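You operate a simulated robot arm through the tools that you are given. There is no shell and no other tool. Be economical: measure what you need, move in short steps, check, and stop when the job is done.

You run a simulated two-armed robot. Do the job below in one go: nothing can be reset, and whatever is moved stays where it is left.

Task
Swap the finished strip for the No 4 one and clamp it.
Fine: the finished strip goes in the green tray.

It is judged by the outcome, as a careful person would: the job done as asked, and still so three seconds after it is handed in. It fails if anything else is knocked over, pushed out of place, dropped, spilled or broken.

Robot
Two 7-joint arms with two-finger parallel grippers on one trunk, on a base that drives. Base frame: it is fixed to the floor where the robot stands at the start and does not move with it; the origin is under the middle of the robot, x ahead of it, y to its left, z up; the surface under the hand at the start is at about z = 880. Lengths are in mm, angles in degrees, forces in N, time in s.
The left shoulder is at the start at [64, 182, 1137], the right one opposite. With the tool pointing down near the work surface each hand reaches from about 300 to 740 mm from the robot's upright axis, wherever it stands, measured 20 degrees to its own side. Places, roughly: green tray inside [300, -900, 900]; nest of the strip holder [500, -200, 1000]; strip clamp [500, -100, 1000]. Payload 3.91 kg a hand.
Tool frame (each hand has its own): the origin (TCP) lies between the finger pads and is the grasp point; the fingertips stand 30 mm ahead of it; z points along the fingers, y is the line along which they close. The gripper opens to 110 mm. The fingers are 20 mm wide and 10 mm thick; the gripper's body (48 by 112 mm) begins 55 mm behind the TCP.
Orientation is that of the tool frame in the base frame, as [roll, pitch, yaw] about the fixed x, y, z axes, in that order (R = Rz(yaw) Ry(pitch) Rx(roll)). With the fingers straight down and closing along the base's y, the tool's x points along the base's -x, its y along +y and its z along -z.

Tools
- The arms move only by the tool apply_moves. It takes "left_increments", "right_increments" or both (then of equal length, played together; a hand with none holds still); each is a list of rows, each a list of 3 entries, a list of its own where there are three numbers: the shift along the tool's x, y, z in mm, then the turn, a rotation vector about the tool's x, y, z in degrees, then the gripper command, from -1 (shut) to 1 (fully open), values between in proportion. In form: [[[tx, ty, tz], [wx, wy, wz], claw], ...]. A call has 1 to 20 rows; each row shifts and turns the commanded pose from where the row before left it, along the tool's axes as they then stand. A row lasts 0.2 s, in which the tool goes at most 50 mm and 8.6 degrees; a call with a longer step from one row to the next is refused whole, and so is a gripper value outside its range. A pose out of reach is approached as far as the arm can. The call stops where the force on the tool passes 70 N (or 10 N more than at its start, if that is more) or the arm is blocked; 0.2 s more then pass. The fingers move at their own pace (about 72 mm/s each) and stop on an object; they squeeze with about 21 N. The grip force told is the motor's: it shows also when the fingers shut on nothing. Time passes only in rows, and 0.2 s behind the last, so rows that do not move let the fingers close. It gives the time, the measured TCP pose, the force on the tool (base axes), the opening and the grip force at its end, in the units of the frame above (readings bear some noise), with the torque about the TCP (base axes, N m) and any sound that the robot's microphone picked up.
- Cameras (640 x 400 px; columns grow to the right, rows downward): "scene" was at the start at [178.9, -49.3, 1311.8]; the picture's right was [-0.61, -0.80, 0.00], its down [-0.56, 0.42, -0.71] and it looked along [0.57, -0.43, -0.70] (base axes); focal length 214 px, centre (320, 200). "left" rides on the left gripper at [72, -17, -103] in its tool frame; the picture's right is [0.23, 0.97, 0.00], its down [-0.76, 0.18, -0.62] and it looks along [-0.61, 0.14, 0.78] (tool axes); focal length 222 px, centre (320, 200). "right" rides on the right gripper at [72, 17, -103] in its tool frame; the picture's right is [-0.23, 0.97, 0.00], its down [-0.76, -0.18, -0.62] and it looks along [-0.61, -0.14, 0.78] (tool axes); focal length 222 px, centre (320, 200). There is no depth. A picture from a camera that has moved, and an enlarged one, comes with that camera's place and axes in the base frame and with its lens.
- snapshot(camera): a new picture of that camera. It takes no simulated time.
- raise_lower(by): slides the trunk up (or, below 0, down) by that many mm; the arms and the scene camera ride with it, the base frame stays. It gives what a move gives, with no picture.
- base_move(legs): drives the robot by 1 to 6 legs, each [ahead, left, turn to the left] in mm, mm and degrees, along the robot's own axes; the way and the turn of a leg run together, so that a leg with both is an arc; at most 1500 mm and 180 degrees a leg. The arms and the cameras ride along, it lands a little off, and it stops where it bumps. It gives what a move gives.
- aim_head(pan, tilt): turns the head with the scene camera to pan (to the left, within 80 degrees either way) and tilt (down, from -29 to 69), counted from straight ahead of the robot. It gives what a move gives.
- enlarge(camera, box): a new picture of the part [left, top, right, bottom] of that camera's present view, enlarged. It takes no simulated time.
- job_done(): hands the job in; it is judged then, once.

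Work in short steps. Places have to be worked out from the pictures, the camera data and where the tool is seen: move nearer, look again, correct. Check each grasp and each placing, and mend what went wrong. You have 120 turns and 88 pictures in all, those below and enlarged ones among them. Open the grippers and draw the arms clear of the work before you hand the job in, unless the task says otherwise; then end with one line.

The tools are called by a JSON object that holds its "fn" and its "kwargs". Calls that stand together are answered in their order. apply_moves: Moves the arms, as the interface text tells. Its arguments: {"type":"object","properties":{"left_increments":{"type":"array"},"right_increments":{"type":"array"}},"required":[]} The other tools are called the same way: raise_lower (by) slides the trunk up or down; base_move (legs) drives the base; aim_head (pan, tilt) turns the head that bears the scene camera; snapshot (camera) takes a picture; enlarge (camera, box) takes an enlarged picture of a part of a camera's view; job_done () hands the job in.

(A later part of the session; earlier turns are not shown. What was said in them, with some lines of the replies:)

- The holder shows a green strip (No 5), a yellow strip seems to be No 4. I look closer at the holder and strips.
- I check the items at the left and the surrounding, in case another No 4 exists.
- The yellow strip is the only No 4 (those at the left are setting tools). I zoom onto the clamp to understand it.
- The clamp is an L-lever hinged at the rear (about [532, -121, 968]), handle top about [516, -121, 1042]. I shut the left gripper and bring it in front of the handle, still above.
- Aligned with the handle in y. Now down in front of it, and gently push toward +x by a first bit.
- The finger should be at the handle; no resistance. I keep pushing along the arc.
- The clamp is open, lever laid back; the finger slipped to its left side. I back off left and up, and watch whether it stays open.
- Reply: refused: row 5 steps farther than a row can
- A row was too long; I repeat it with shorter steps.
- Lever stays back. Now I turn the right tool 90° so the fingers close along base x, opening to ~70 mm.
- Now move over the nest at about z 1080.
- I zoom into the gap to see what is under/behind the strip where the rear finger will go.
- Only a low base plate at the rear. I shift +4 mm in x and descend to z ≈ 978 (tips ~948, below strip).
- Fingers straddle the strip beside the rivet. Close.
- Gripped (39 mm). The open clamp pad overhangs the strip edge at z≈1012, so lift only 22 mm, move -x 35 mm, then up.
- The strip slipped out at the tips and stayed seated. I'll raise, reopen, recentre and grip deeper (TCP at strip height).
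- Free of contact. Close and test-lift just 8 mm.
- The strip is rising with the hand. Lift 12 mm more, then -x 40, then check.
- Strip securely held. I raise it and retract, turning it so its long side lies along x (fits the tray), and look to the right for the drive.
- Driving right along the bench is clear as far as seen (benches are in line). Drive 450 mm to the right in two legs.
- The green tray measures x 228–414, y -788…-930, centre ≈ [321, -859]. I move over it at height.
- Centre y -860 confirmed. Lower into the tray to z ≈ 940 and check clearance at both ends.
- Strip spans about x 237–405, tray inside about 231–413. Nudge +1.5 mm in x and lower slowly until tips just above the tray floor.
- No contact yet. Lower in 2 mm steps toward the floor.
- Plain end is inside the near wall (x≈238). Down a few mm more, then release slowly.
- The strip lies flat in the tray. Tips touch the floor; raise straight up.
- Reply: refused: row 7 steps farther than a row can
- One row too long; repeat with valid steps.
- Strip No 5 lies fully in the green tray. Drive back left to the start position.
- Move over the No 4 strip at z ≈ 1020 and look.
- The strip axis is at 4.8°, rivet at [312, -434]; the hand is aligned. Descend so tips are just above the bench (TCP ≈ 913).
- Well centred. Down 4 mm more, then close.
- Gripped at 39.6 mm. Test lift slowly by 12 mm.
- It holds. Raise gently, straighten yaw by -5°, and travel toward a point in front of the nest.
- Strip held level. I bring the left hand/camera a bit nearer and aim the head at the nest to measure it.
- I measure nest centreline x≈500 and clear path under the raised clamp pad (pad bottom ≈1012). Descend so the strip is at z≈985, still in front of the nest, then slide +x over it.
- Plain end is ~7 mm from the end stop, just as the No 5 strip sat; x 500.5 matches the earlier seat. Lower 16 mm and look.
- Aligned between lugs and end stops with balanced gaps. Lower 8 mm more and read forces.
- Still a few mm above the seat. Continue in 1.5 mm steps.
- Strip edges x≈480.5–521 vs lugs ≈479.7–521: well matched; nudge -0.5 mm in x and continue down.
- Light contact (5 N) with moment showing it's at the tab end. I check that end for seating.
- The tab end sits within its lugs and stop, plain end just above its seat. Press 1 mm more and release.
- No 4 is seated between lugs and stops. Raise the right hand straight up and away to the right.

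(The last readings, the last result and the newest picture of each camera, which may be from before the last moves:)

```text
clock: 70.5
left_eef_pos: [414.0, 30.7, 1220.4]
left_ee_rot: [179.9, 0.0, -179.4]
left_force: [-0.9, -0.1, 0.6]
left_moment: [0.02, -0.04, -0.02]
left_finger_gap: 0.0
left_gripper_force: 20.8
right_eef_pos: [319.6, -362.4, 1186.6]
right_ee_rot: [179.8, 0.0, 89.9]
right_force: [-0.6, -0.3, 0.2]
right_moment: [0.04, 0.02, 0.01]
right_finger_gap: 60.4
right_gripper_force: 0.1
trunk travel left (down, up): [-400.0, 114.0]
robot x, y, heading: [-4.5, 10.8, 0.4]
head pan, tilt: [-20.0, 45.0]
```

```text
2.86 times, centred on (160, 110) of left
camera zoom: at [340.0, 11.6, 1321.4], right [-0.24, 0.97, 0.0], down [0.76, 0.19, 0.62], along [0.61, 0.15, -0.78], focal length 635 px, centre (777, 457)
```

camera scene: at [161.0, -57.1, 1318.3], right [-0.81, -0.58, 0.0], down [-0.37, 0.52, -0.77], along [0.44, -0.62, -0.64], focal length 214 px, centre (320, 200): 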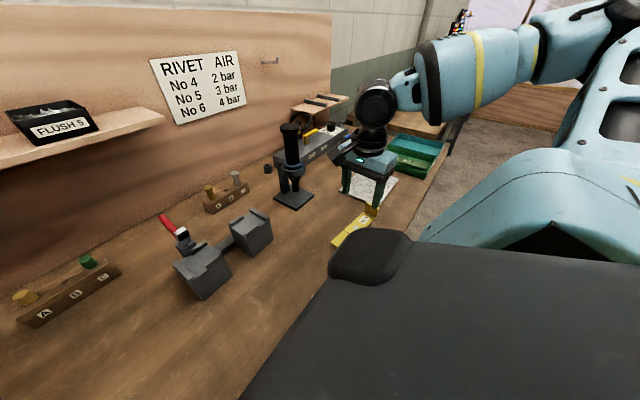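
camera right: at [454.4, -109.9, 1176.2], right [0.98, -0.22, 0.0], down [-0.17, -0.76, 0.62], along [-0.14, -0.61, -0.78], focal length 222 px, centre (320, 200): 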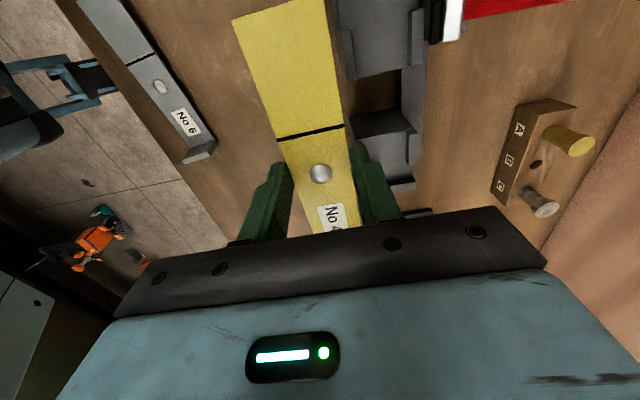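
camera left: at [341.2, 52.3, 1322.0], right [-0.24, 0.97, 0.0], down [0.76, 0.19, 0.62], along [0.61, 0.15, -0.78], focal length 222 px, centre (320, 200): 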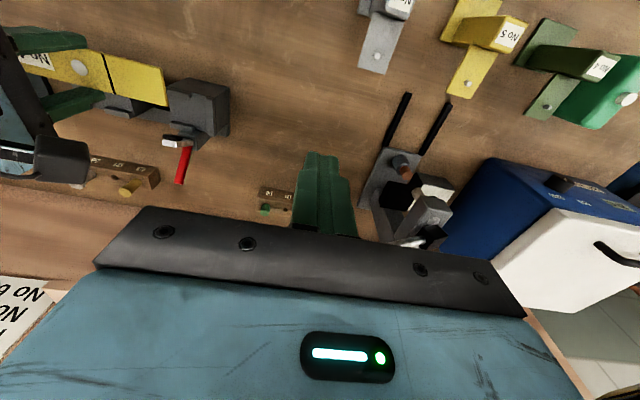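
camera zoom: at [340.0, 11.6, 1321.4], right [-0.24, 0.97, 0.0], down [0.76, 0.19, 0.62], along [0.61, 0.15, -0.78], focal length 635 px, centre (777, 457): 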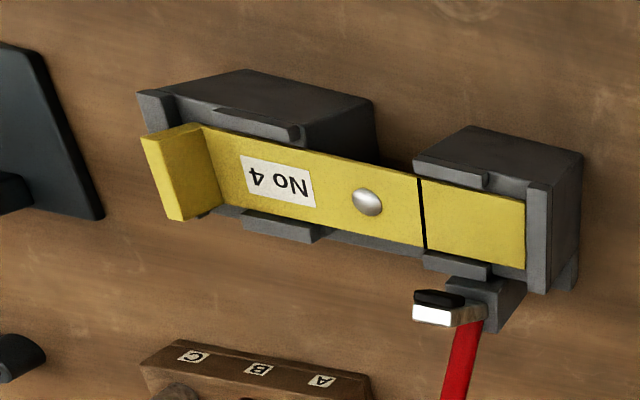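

Seating is good. Now I locate the laid-back handle for re-closing with the left hand.

{"fn": "enlarge", "kwargs": {"camera": "left", "box": [130, 110, 290, 230]}}

{"fn": "enlarge", "kwargs": {"camera": "scene", "box": [270, 120, 370, 200]}}

```text
3.33 times, centred on (210, 170) of left
camera zoom: at [340.0, 11.6, 1321.4], right [-0.24, 0.97, 0.0], down [0.76, 0.19, 0.62], along [0.61, 0.15, -0.78], focal length 740 px, centre (687, 300)
```

zoom: 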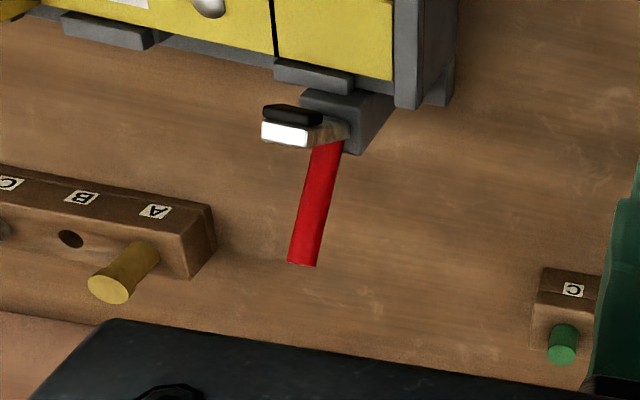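

```text
5.00 times, centred on (320, 160) of scene
camera zoom: at [187.4, -16.1, 1311.2], right [-0.34, -0.94, 0.0], down [-0.67, 0.24, -0.71], along [0.67, -0.24, -0.71], focal length 1072 px, centre (320, 400)
```

zoom: 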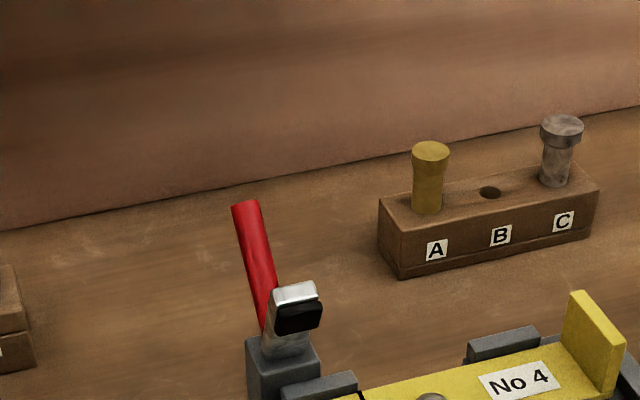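

Handle tip ≈ [602, -126, 1015], hinge ≈ [541, 971]. I bring the left hand, part-open, above it at z≈1110 short of the target, and check for shelf clearance.

{"fn": "apply_moves", "kwargs": {"left_increments": [[[-20, -31, 10], [0, 0, 0], -0.2], [[-30, -31, 10], [0, 0, 0], -0.2], [[-30, -31, 20], [0, 0, 0], -0.2], [[-30, -32, 20], [0, 0, 0], -0.2], [[-31, -32, 20], [0, 0, 0], -0.2], [[0, 0, 29], [0, 0, 0], -0.2], [[0, 0, 0], [0, 0, 0], -0.2]]}}

{"fn": "aim_head", "kwargs": {"pan": -10, "tilt": 25}}

{"fn": "snapshot", "kwargs": {"camera": "scene"}}

{"fn": "snapshot", "kwargs": {"camera": "left"}}

```text
clock: 71.7
left_eef_pos: [600.3, 1.1, 1183.9]
left_ee_rot: [-174.5, 0.0, -168.2]
left_force: [-0.2, 0.5, -0.5]
left_moment: [0.01, -0.03, -0.02]
left_finger_gap: 44.0
left_gripper_force: 0.0
left hand out of reach, approached as far as the arm can: row 5
right_eef_pos: [320.0, -358.5, 1185.8]
right_ee_rot: [179.9, 0.1, 90.1]
right_force: [0.0, -0.7, 0.8]
right_moment: [-0.02, -0.02, 0.0]
right_finger_gap: 60.5
right_gripper_force: 0.1
trunk travel left (down, up): [-400.0, 114.0]
robot x, y, heading: [-2.1, 13.6, 0.4]
head pan, tilt: [-20.0, 45.0]
stopped in row 6 (left hand): the arm was blocked; the commanded pose is now the measured one
```

```text
clock: 72.5
left_eef_pos: [600.8, -1.3, 1183.5]
left_ee_rot: [-174.7, 0.0, -168.3]
left_force: [-0.7, 0.1, 0.1]
left_moment: [-0.01, -0.01, 0.06]
left_finger_gap: 44.0
left_gripper_force: 0.1
right_eef_pos: [319.6, -359.0, 1186.8]
right_ee_rot: [179.8, 0.0, 90.1]
right_force: [0.3, 0.2, 0.4]
right_moment: [0.0, 0.01, -0.01]
right_finger_gap: 60.6
right_gripper_force: 0.0
trunk travel left (down, up): [-400.0, 114.0]
robot x, y, heading: [-2.7, 12.4, 0.6]
head pan, tilt: [-10.0, 25.0]
```

```text
17 pictures are left
camera scene: at [203.1, -2.8, 1341.5], right [-0.17, -0.99, 0.0], down [-0.42, 0.07, -0.91], along [0.89, -0.15, -0.42], focal length 214 px, centre (320, 200)
```

scene: 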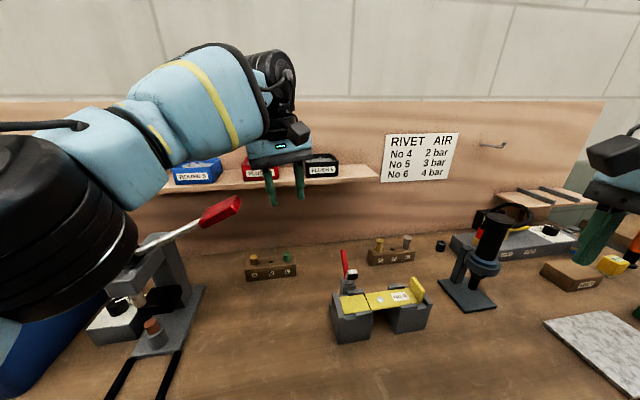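

```text
16 pictures are left
camera left: at [530.9, -24.0, 1287.8], right [-0.42, 0.9, -0.09], down [0.7, 0.39, 0.6], along [0.58, 0.19, -0.79], focal length 222 px, centre (320, 200)
```

left: 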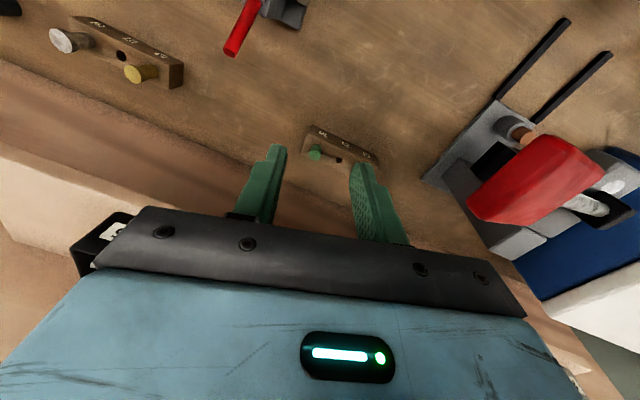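

The left arm hit its reach limit there and ended rolled. I back it off, restore its orientation, then move the base right so the left hand has easier reach.

{"fn": "apply_moves", "kwargs": {"left_increments": [[[35, 0, -5], [0, 0, 0], -0.2], [[35, 0, -5], [0, 0, 0], -0.2], [[35, 0, 0], [0, 0, 6], -0.2], [[35, 0, 0], [0, 0, 5.7], -0.2], [[35, 0, 0], [-5.4, 0, 0], -0.2], [[0, 0, 0], [0, 0, 0], -0.2]]}}

```text
clock: 74.0
left_eef_pos: [427.8, -26.6, 1192.8]
left_ee_rot: [179.7, 1.0, 179.9]
left_force: [-1.0, 0.4, 0.3]
left_moment: [-0.04, 0.02, 0.0]
left_finger_gap: 43.9
left_gripper_force: 0.2
right_eef_pos: [320.7, -359.9, 1186.9]
right_ee_rot: [180.0, 0.0, 90.2]
right_force: [0.2, 0.4, -0.5]
right_moment: [0.01, 0.01, 0.0]
right_finger_gap: 60.4
right_gripper_force: 0.0
trunk travel left (down, up): [-400.0, 114.0]
robot x, y, heading: [-3.6, 13.9, 0.6]
head pan, tilt: [-10.0, 25.0]
```

Restored. Drive 150 mm to the right (both hands are high).

{"fn": "base_move", "kwargs": {"legs": [[0, -150, 0]]}}

{"fn": "apply_moves", "kwargs": {"left_increments": [[[-30, 25, 0], [0, 0, 0], -0.2], [[-30, 20, 0], [0, 0, 0], -0.2], [[-30, 5, 0], [0, 0, 0], -0.2], [[-30, 0, 0], [0, 0, 0], -0.2], [[0, 0, 0], [0, 0, 0], -0.2]]}}

```text
clock: 75.9
left_eef_pos: [428.5, -173.6, 1192.1]
left_ee_rot: [179.8, 1.0, -179.8]
left_force: [-0.6, -0.6, 0.9]
left_moment: [-0.02, 0.0, -0.01]
left_finger_gap: 44.0
left_gripper_force: 0.1
right_eef_pos: [323.7, -508.0, 1185.2]
right_ee_rot: [179.9, 0.0, 90.4]
right_force: [0.4, -0.4, 0.0]
right_moment: [-0.03, 0.02, 0.0]
right_finger_gap: 60.5
right_gripper_force: 0.0
trunk travel left (down, up): [-400.0, 114.0]
robot x, y, heading: [2.1, -138.4, 0.7]
head pan, tilt: [-10.0, 25.0]
```

```text
clock: 77.1
left_eef_pos: [549.0, -121.0, 1195.3]
left_ee_rot: [179.8, 1.1, -179.9]
left_force: [0.1, 0.6, 0.0]
left_moment: [0.0, -0.01, 0.03]
left_finger_gap: 43.8
left_gripper_force: 0.2
right_eef_pos: [323.5, -507.4, 1187.1]
right_ee_rot: [179.8, 0.0, 90.3]
right_force: [1.0, 0.1, 0.2]
right_moment: [-0.03, -0.03, -0.02]
right_finger_gap: 60.4
right_gripper_force: 0.1
trunk travel left (down, up): [-400.0, 114.0]
robot x, y, heading: [-0.1, -135.9, 0.3]
head pan, tilt: [-10.0, 25.0]
```

Good reach now. Descend to z≈1100 above the handle at x≈585 and look.

{"fn": "apply_moves", "kwargs": {"left_increments": [[[-18, -2, 25], [0, 0, 0], -0.2], [[-18, -2, 30], [0, 0, 0], -0.2], [[0, 0, 40], [0, 0, 0], -0.2], [[0, 0, 0], [0, 0, 0], -0.2]]}}

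{"fn": "snapshot", "kwargs": {"camera": "left"}}

```text
clock: 78.1
left_eef_pos: [588.5, -125.9, 1097.3]
left_ee_rot: [179.8, 1.1, -179.9]
left_force: [0.4, -0.7, 0.0]
left_moment: [0.01, -0.04, 0.01]
left_finger_gap: 43.8
left_gripper_force: 0.1
right_eef_pos: [323.8, -507.8, 1186.7]
right_ee_rot: [179.9, 0.0, 90.2]
right_force: [0.3, -0.3, -0.9]
right_moment: [0.02, 0.01, -0.04]
right_finger_gap: 60.5
right_gripper_force: 0.1
trunk travel left (down, up): [-400.0, 114.0]
robot x, y, heading: [-0.4, -140.3, 0.7]
head pan, tilt: [-10.0, 25.0]
```

```text
15 pictures are left
camera left: at [513.0, -144.8, 1199.6], right [-0.23, 0.97, 0.0], down [0.75, 0.18, 0.64], along [0.62, 0.15, -0.77], focal length 222 px, centre (320, 200)
```

left: 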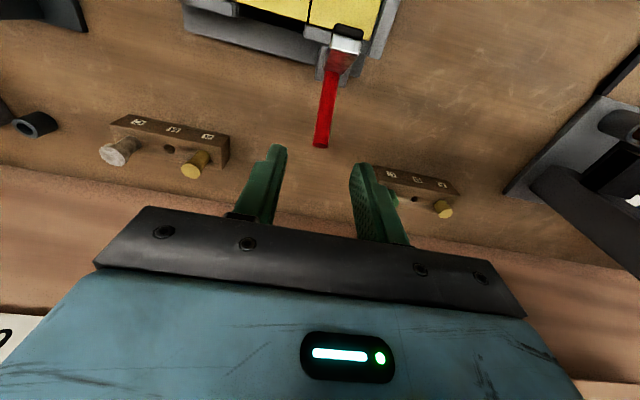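

Handle lies between the fingers (y≈-123). Descend to z≈1004 and close on it.

{"fn": "apply_moves", "kwargs": {"left_increments": [[[0, 2, 40], [0, 0, 0], -0.2], [[0, 0, 35], [0, 0, 0], -0.2], [[0, 0, 18], [0, 0, 0], -0.2], [[0, 0, 0], [0, 0, 0], -0.5], [[0, 0, 0], [0, 0, 0], -1], [[0, 0, 0], [0, 0, 0], -1]]}}

{"fn": "enlarge", "kwargs": {"camera": "left", "box": [220, 0, 420, 220]}}

```text
clock: 79.5
left_eef_pos: [588.4, -124.5, 1005.1]
left_ee_rot: [179.8, 1.1, 180.0]
left_force: [0.2, -3.3, -0.7]
left_moment: [-0.07, -0.11, 0.02]
left_finger_gap: 13.6
left_gripper_force: 45.3
right_eef_pos: [323.5, -507.2, 1186.4]
right_ee_rot: [179.9, -0.1, 90.3]
right_force: [0.4, 0.4, -0.8]
right_moment: [-0.06, 0.03, -0.01]
right_finger_gap: 60.5
right_gripper_force: 0.1
trunk travel left (down, up): [-400.0, 114.0]
robot x, y, heading: [1.0, -138.0, 0.9]
head pan, tilt: [-10.0, 25.0]
```

```text
1.82 times, centred on (320, 110) of left
camera zoom: at [513.5, -142.3, 1106.9], right [-0.23, 0.97, 0.0], down [0.75, 0.18, 0.64], along [0.62, 0.14, -0.77], focal length 404 px, centre (320, 364)
```

zoom: 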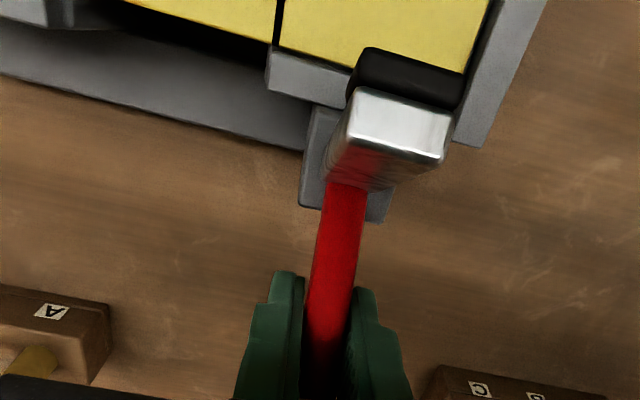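

Handle gripped (13.6 mm). Swing it along the arc up toward the front, first half.

{"fn": "apply_moves", "kwargs": {"left_increments": [[[6.4, 0, -7.6], [0, 0, 0], -1], [[7.7, 0, -6.4], [0, 0, 0], -1], [[8.6, 0, -5], [0, 0, 0], -1], [[9.4, 0, -3.4], [0, 0, 0], -1], [[0, 0, 0], [0, 0, 0], -1]]}}

{"fn": "enlarge", "kwargs": {"camera": "left", "box": [220, 0, 420, 220]}}

```text
clock: 80.7
left_eef_pos: [558.8, -123.4, 1028.9]
left_ee_rot: [179.7, 1.3, -179.7]
left_force: [19.7, -1.7, -2.7]
left_moment: [-0.07, -1.19, 0.04]
left_finger_gap: 13.7
left_gripper_force: 44.9
right_eef_pos: [326.8, -508.7, 1186.6]
right_ee_rot: [-180.0, -0.1, 90.3]
right_force: [-0.2, -0.6, -0.1]
right_moment: [0.0, 0.01, -0.01]
right_finger_gap: 60.6
right_gripper_force: 0.0
trunk travel left (down, up): [-400.0, 114.0]
robot x, y, heading: [2.1, -134.8, 1.0]
head pan, tilt: [-10.0, 25.0]
```

```text
1.82 times, centred on (320, 110) of left
camera zoom: at [483.6, -142.5, 1130.5], right [-0.23, 0.97, 0.0], down [0.75, 0.18, 0.64], along [0.62, 0.15, -0.77], focal length 404 px, centre (320, 364)
```

zoom: 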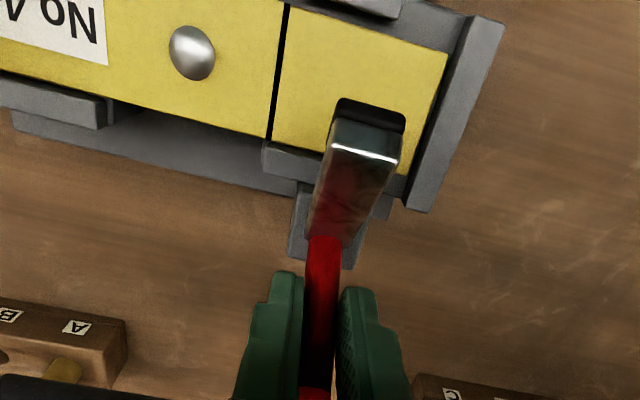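

Lever is rotating forward, resistance ~20 N. Continue the arc.

{"fn": "apply_moves", "kwargs": {"left_increments": [[[9.9, 0, -1.8], [0, 0, 0], -1], [[10, 0, 0], [0, 0, 0], -1], [[8.9, 0, 1.5], [0, 0, 0], -1], [[0, 0, 0], [0, 0, 0], -1]]}}

{"fn": "enlarge", "kwargs": {"camera": "left", "box": [220, 0, 420, 220]}}

```text
clock: 81.7
left_eef_pos: [526.7, -125.6, 1029.7]
left_ee_rot: [179.8, 1.0, -179.9]
left_force: [0.7, -0.3, 0.7]
left_moment: [0.03, 0.04, -0.01]
left_finger_gap: 0.0
left_gripper_force: 37.8
right_eef_pos: [325.2, -508.1, 1186.8]
right_ee_rot: [179.9, -0.1, 90.2]
right_force: [-0.1, 0.4, -0.5]
right_moment: [0.02, -0.01, -0.01]
right_finger_gap: 60.7
right_gripper_force: 0.1
trunk travel left (down, up): [-400.0, 114.0]
robot x, y, heading: [0.3, -135.7, 1.0]
head pan, tilt: [-10.0, 25.0]
```

```text
1.82 times, centred on (320, 110) of left
camera zoom: at [452.2, -143.6, 1130.7], right [-0.23, 0.97, 0.0], down [0.75, 0.18, 0.64], along [0.62, 0.14, -0.77], focal length 404 px, centre (320, 364)
```

zoom: 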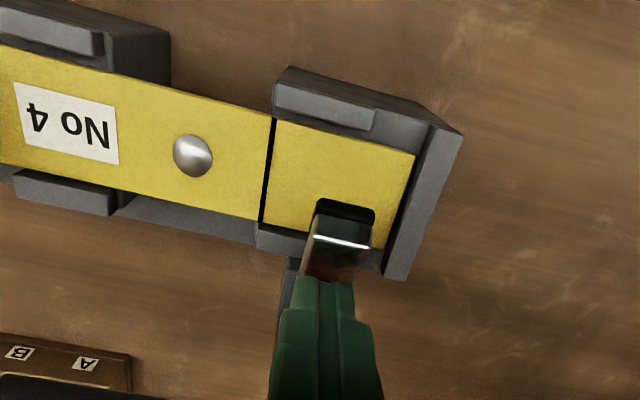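

Fingers slipped off the handle; the lever is partway. I go over it, come down behind the handle and push it forward with shut fingers.

{"fn": "apply_moves", "kwargs": {"left_increments": [[[0, 0, -35], [0, 0, 0], -1], [[0, 0, -40], [0, 0, 0], -1], [[-30, 1, 0], [0, 0, 0], -1], [[-30, 0, 0], [0, 0, 0], -1], [[-25, 0, 0], [0, 0, 0], -1], [[0, 0, 0], [0, 0, 0], -1]]}}

{"fn": "enlarge", "kwargs": {"camera": "left", "box": [220, 0, 420, 220]}}

```text
clock: 83.1
left_eef_pos: [611.4, -127.1, 1105.4]
left_ee_rot: [179.8, 1.1, -179.9]
left_force: [-0.4, 0.3, -0.3]
left_moment: [-0.02, 0.0, 0.01]
left_finger_gap: 0.2
left_gripper_force: 37.7
right_eef_pos: [323.5, -507.6, 1186.1]
right_ee_rot: [179.9, 0.0, 90.3]
right_force: [0.4, 0.3, 0.2]
right_moment: [0.0, 0.02, 0.02]
right_finger_gap: 60.4
right_gripper_force: 0.1
trunk travel left (down, up): [-400.0, 114.0]
robot x, y, heading: [-2.5, -139.8, 0.7]
head pan, tilt: [-10.0, 25.0]
```

```text
1.82 times, centred on (320, 110) of left
camera zoom: at [536.0, -144.0, 1206.9], right [-0.23, 0.97, 0.0], down [0.75, 0.18, 0.64], along [0.62, 0.14, -0.77], focal length 404 px, centre (320, 364)
```

zoom: 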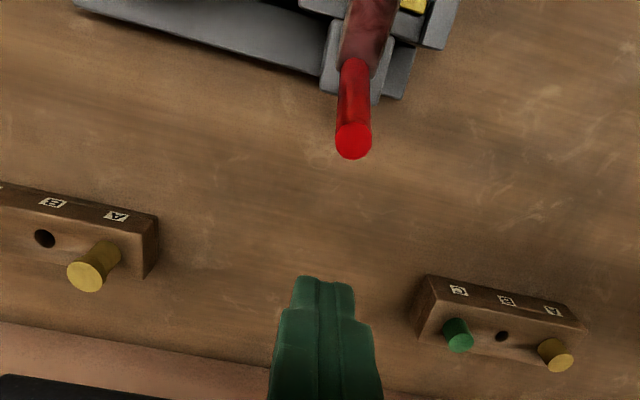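

Handle tip ≈ [564, -126, 1040]. Lower behind it and push in -x.

{"fn": "apply_moves", "kwargs": {"left_increments": [[[0, 0, 30], [0, 0, 0], -1], [[0, 0, 33], [0, 0, 0], -1], [[15, 0, 0], [0, 0, 0], -1], [[15, 0, 0], [0, 0, 0], -1], [[8, 0, 0], [0, 0, 0], -1], [[8, 0, 0], [0, 0, 0], -1], [[8, 0, 0], [0, 0, 0], -1], [[6, 0, 0], [0, 0, 0], -1], [[0, 0, 0], [0, 0, 0], -1]]}}

{"fn": "enlarge", "kwargs": {"camera": "left", "box": [220, 0, 420, 220]}}

```text
clock: 85.1
left_eef_pos: [551.1, -123.7, 1042.6]
left_ee_rot: [179.7, 1.2, -179.7]
left_force: [-0.2, -0.2, 0.2]
left_moment: [0.0, -0.01, -0.01]
left_finger_gap: 0.0
left_gripper_force: 37.9
right_eef_pos: [322.9, -508.0, 1187.0]
right_ee_rot: [179.8, 0.0, 90.3]
right_force: [-0.8, 0.2, -0.6]
right_moment: [0.01, -0.04, -0.01]
right_finger_gap: 60.8
right_gripper_force: 0.1
trunk travel left (down, up): [-400.0, 114.0]
robot x, y, heading: [1.5, -139.9, 0.8]
head pan, tilt: [-10.0, 25.0]
```

```text
1.82 times, centred on (320, 110) of left
camera zoom: at [477.1, -141.8, 1143.4], right [-0.23, 0.97, 0.0], down [0.75, 0.18, 0.64], along [0.62, 0.15, -0.77], focal length 404 px, centre (320, 364)
```

zoom: 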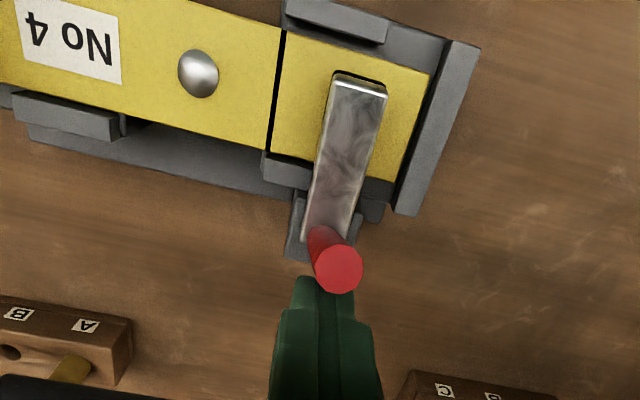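

Arm nearly down. Push another 14 mm, then read the force.

{"fn": "apply_moves", "kwargs": {"left_increments": [[[5, 0, 0], [0, 0, 0], -1], [[5, 0, 0], [0, 0, 0], -1], [[4, 0, 0], [0, 0, 0], -1], [[0, 0, 0], [0, 0, 0], -1]]}}

{"fn": "enlarge", "kwargs": {"camera": "left", "box": [220, 0, 420, 220]}}

```text
clock: 86.1
left_eef_pos: [545.4, -123.7, 1042.1]
left_ee_rot: [-180.0, 1.8, -179.4]
left_force: [52.8, -2.7, 15.6]
left_moment: [-0.59, -1.51, -0.11]
left_finger_gap: 0.0
left_gripper_force: 37.5
right_eef_pos: [329.4, -507.7, 1185.7]
right_ee_rot: [-179.9, 0.0, 90.3]
right_force: [0.0, 0.8, -0.7]
right_moment: [0.01, 0.01, 0.01]
right_finger_gap: 60.7
right_gripper_force: 0.0
trunk travel left (down, up): [-400.0, 114.0]
robot x, y, heading: [-0.3, -136.0, 0.6]
head pan, tilt: [-10.0, 25.0]
```

```text
1.82 times, centred on (320, 110) of left
camera zoom: at [469.9, -142.1, 1142.6], right [-0.24, 0.97, -0.01], down [0.74, 0.19, 0.65], along [0.63, 0.15, -0.76], focal length 404 px, centre (320, 364)
```

zoom: 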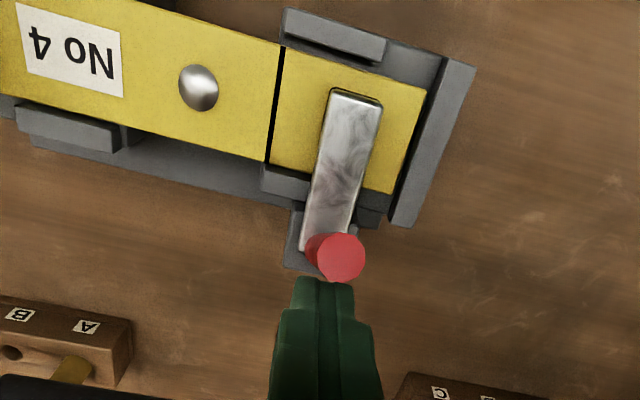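

The lever is against its stop at 53 N, handle tip back at x≈515 as originally. Back off behind it, rise and clear the left hand.

{"fn": "apply_moves", "kwargs": {"left_increments": [[[-10, 0, 0], [0, 0, 0], -1], [[-20, 0, 0], [0, 0, 0], -1], [[-10, 0, -10], [0, 0, 0], -1], [[0, 0, -40], [0, 0, 0], -1], [[0, 0, -45], [0, 0, 0], -1], [[0, 0, -40], [0, 0, 0], -1], [[20, 35, -10], [0, 0, 0], -1], [[35, 30, 0], [0, 0, 0], -1], [[40, 20, 0], [0, 0, 0], -0.5], [[40, 20, 0], [0, 0, 0], 0], [[20, 0, 0], [0, 0, 0], 0.5]]}}

{"fn": "aim_head", "kwargs": {"pan": -2, "tilt": 42}}

{"fn": "snapshot", "kwargs": {"camera": "scene"}}

```text
clock: 88.5
left_eef_pos: [418.0, -17.7, 1185.0]
left_ee_rot: [179.8, 1.1, -179.8]
left_force: [-0.8, 0.2, 0.8]
left_moment: [-0.03, 0.01, 0.0]
left_finger_gap: 82.3
left_gripper_force: 0.0
right_eef_pos: [323.4, -508.4, 1187.8]
right_ee_rot: [180.0, 0.0, 90.3]
right_force: [-0.7, -0.6, -1.0]
right_moment: [-0.03, 0.0, 0.02]
right_finger_gap: 60.5
right_gripper_force: 0.1
trunk travel left (down, up): [-400.0, 114.0]
robot x, y, heading: [-3.6, -141.8, 0.5]
head pan, tilt: [-10.0, 25.0]
```

```text
clock: 89.3
left_eef_pos: [419.0, -16.4, 1186.3]
left_ee_rot: [179.9, 1.1, -179.7]
left_force: [-0.9, -0.7, 0.3]
left_moment: [-0.04, 0.0, -0.02]
left_finger_gap: 82.5
left_gripper_force: 0.1
right_eef_pos: [323.8, -505.6, 1186.2]
right_ee_rot: [180.0, 0.0, 90.3]
right_force: [0.5, 0.0, -0.8]
right_moment: [-0.02, -0.03, 0.03]
right_finger_gap: 60.6
right_gripper_force: 0.1
trunk travel left (down, up): [-400.0, 114.0]
robot x, y, heading: [1.6, -139.3, 0.8]
head pan, tilt: [-2.0, 42.0]
```

```text
8 pictures are left
camera scene: at [197.2, -138.3, 1315.4], right [-0.02, -1.0, 0.0], down [-0.67, 0.01, -0.74], along [0.74, -0.02, -0.67], focal length 214 px, centre (320, 200)
```

scene: 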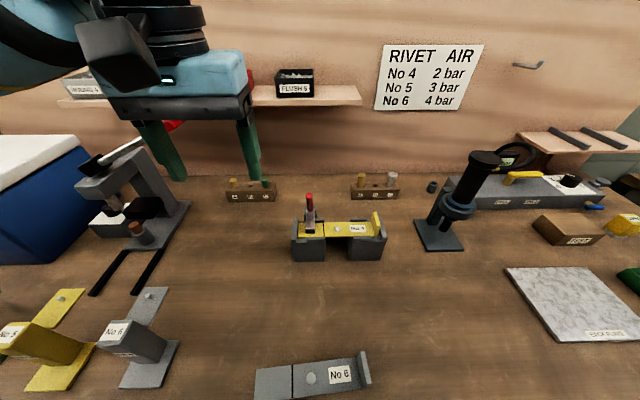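

Everything else in place. A close-up to confirm that the clamp stays shut on the seated strip.

{"fn": "enlarge", "kwargs": {"camera": "scene", "box": [280, 180, 400, 270]}}

{"fn": "enlarge", "kwargs": {"camera": "left", "box": [100, 20, 300, 160]}}

```text
4.44 times, centred on (340, 225) of scene
camera zoom: at [197.2, -138.3, 1315.4], right [-0.02, -1.0, 0.0], down [-0.67, 0.01, -0.74], along [0.74, -0.02, -0.67], focal length 953 px, centre (231, 89)
```

zoom: 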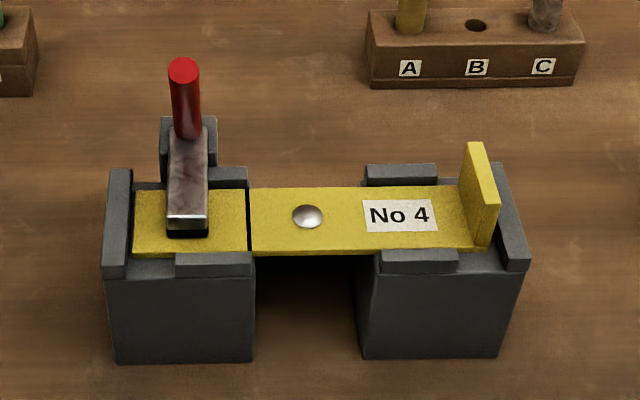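

```text
2.86 times, centred on (200, 90) of left
camera zoom: at [344.0, -34.7, 1286.3], right [-0.23, 0.97, 0.0], down [0.75, 0.18, 0.64], along [0.62, 0.15, -0.77], focal length 635 px, centre (663, 514)
```

zoom: 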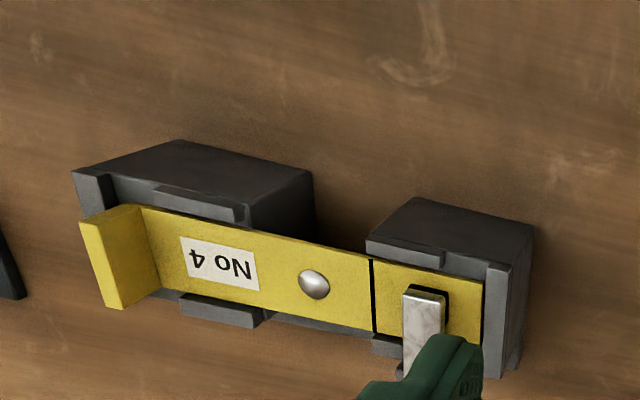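

No 4 is seated and clamped as No 5 was. The hands are open and clear, and the finished strip is in the green tray, so I hand in.

{"fn": "job_done", "kwargs": {}}

```text
The job is handed in.
```

The finished strip (No 5) is in the green tray. The No 4 strip is seated in the holder with the clamp closed on it, and nothing else looked disturbed in the last pictures.
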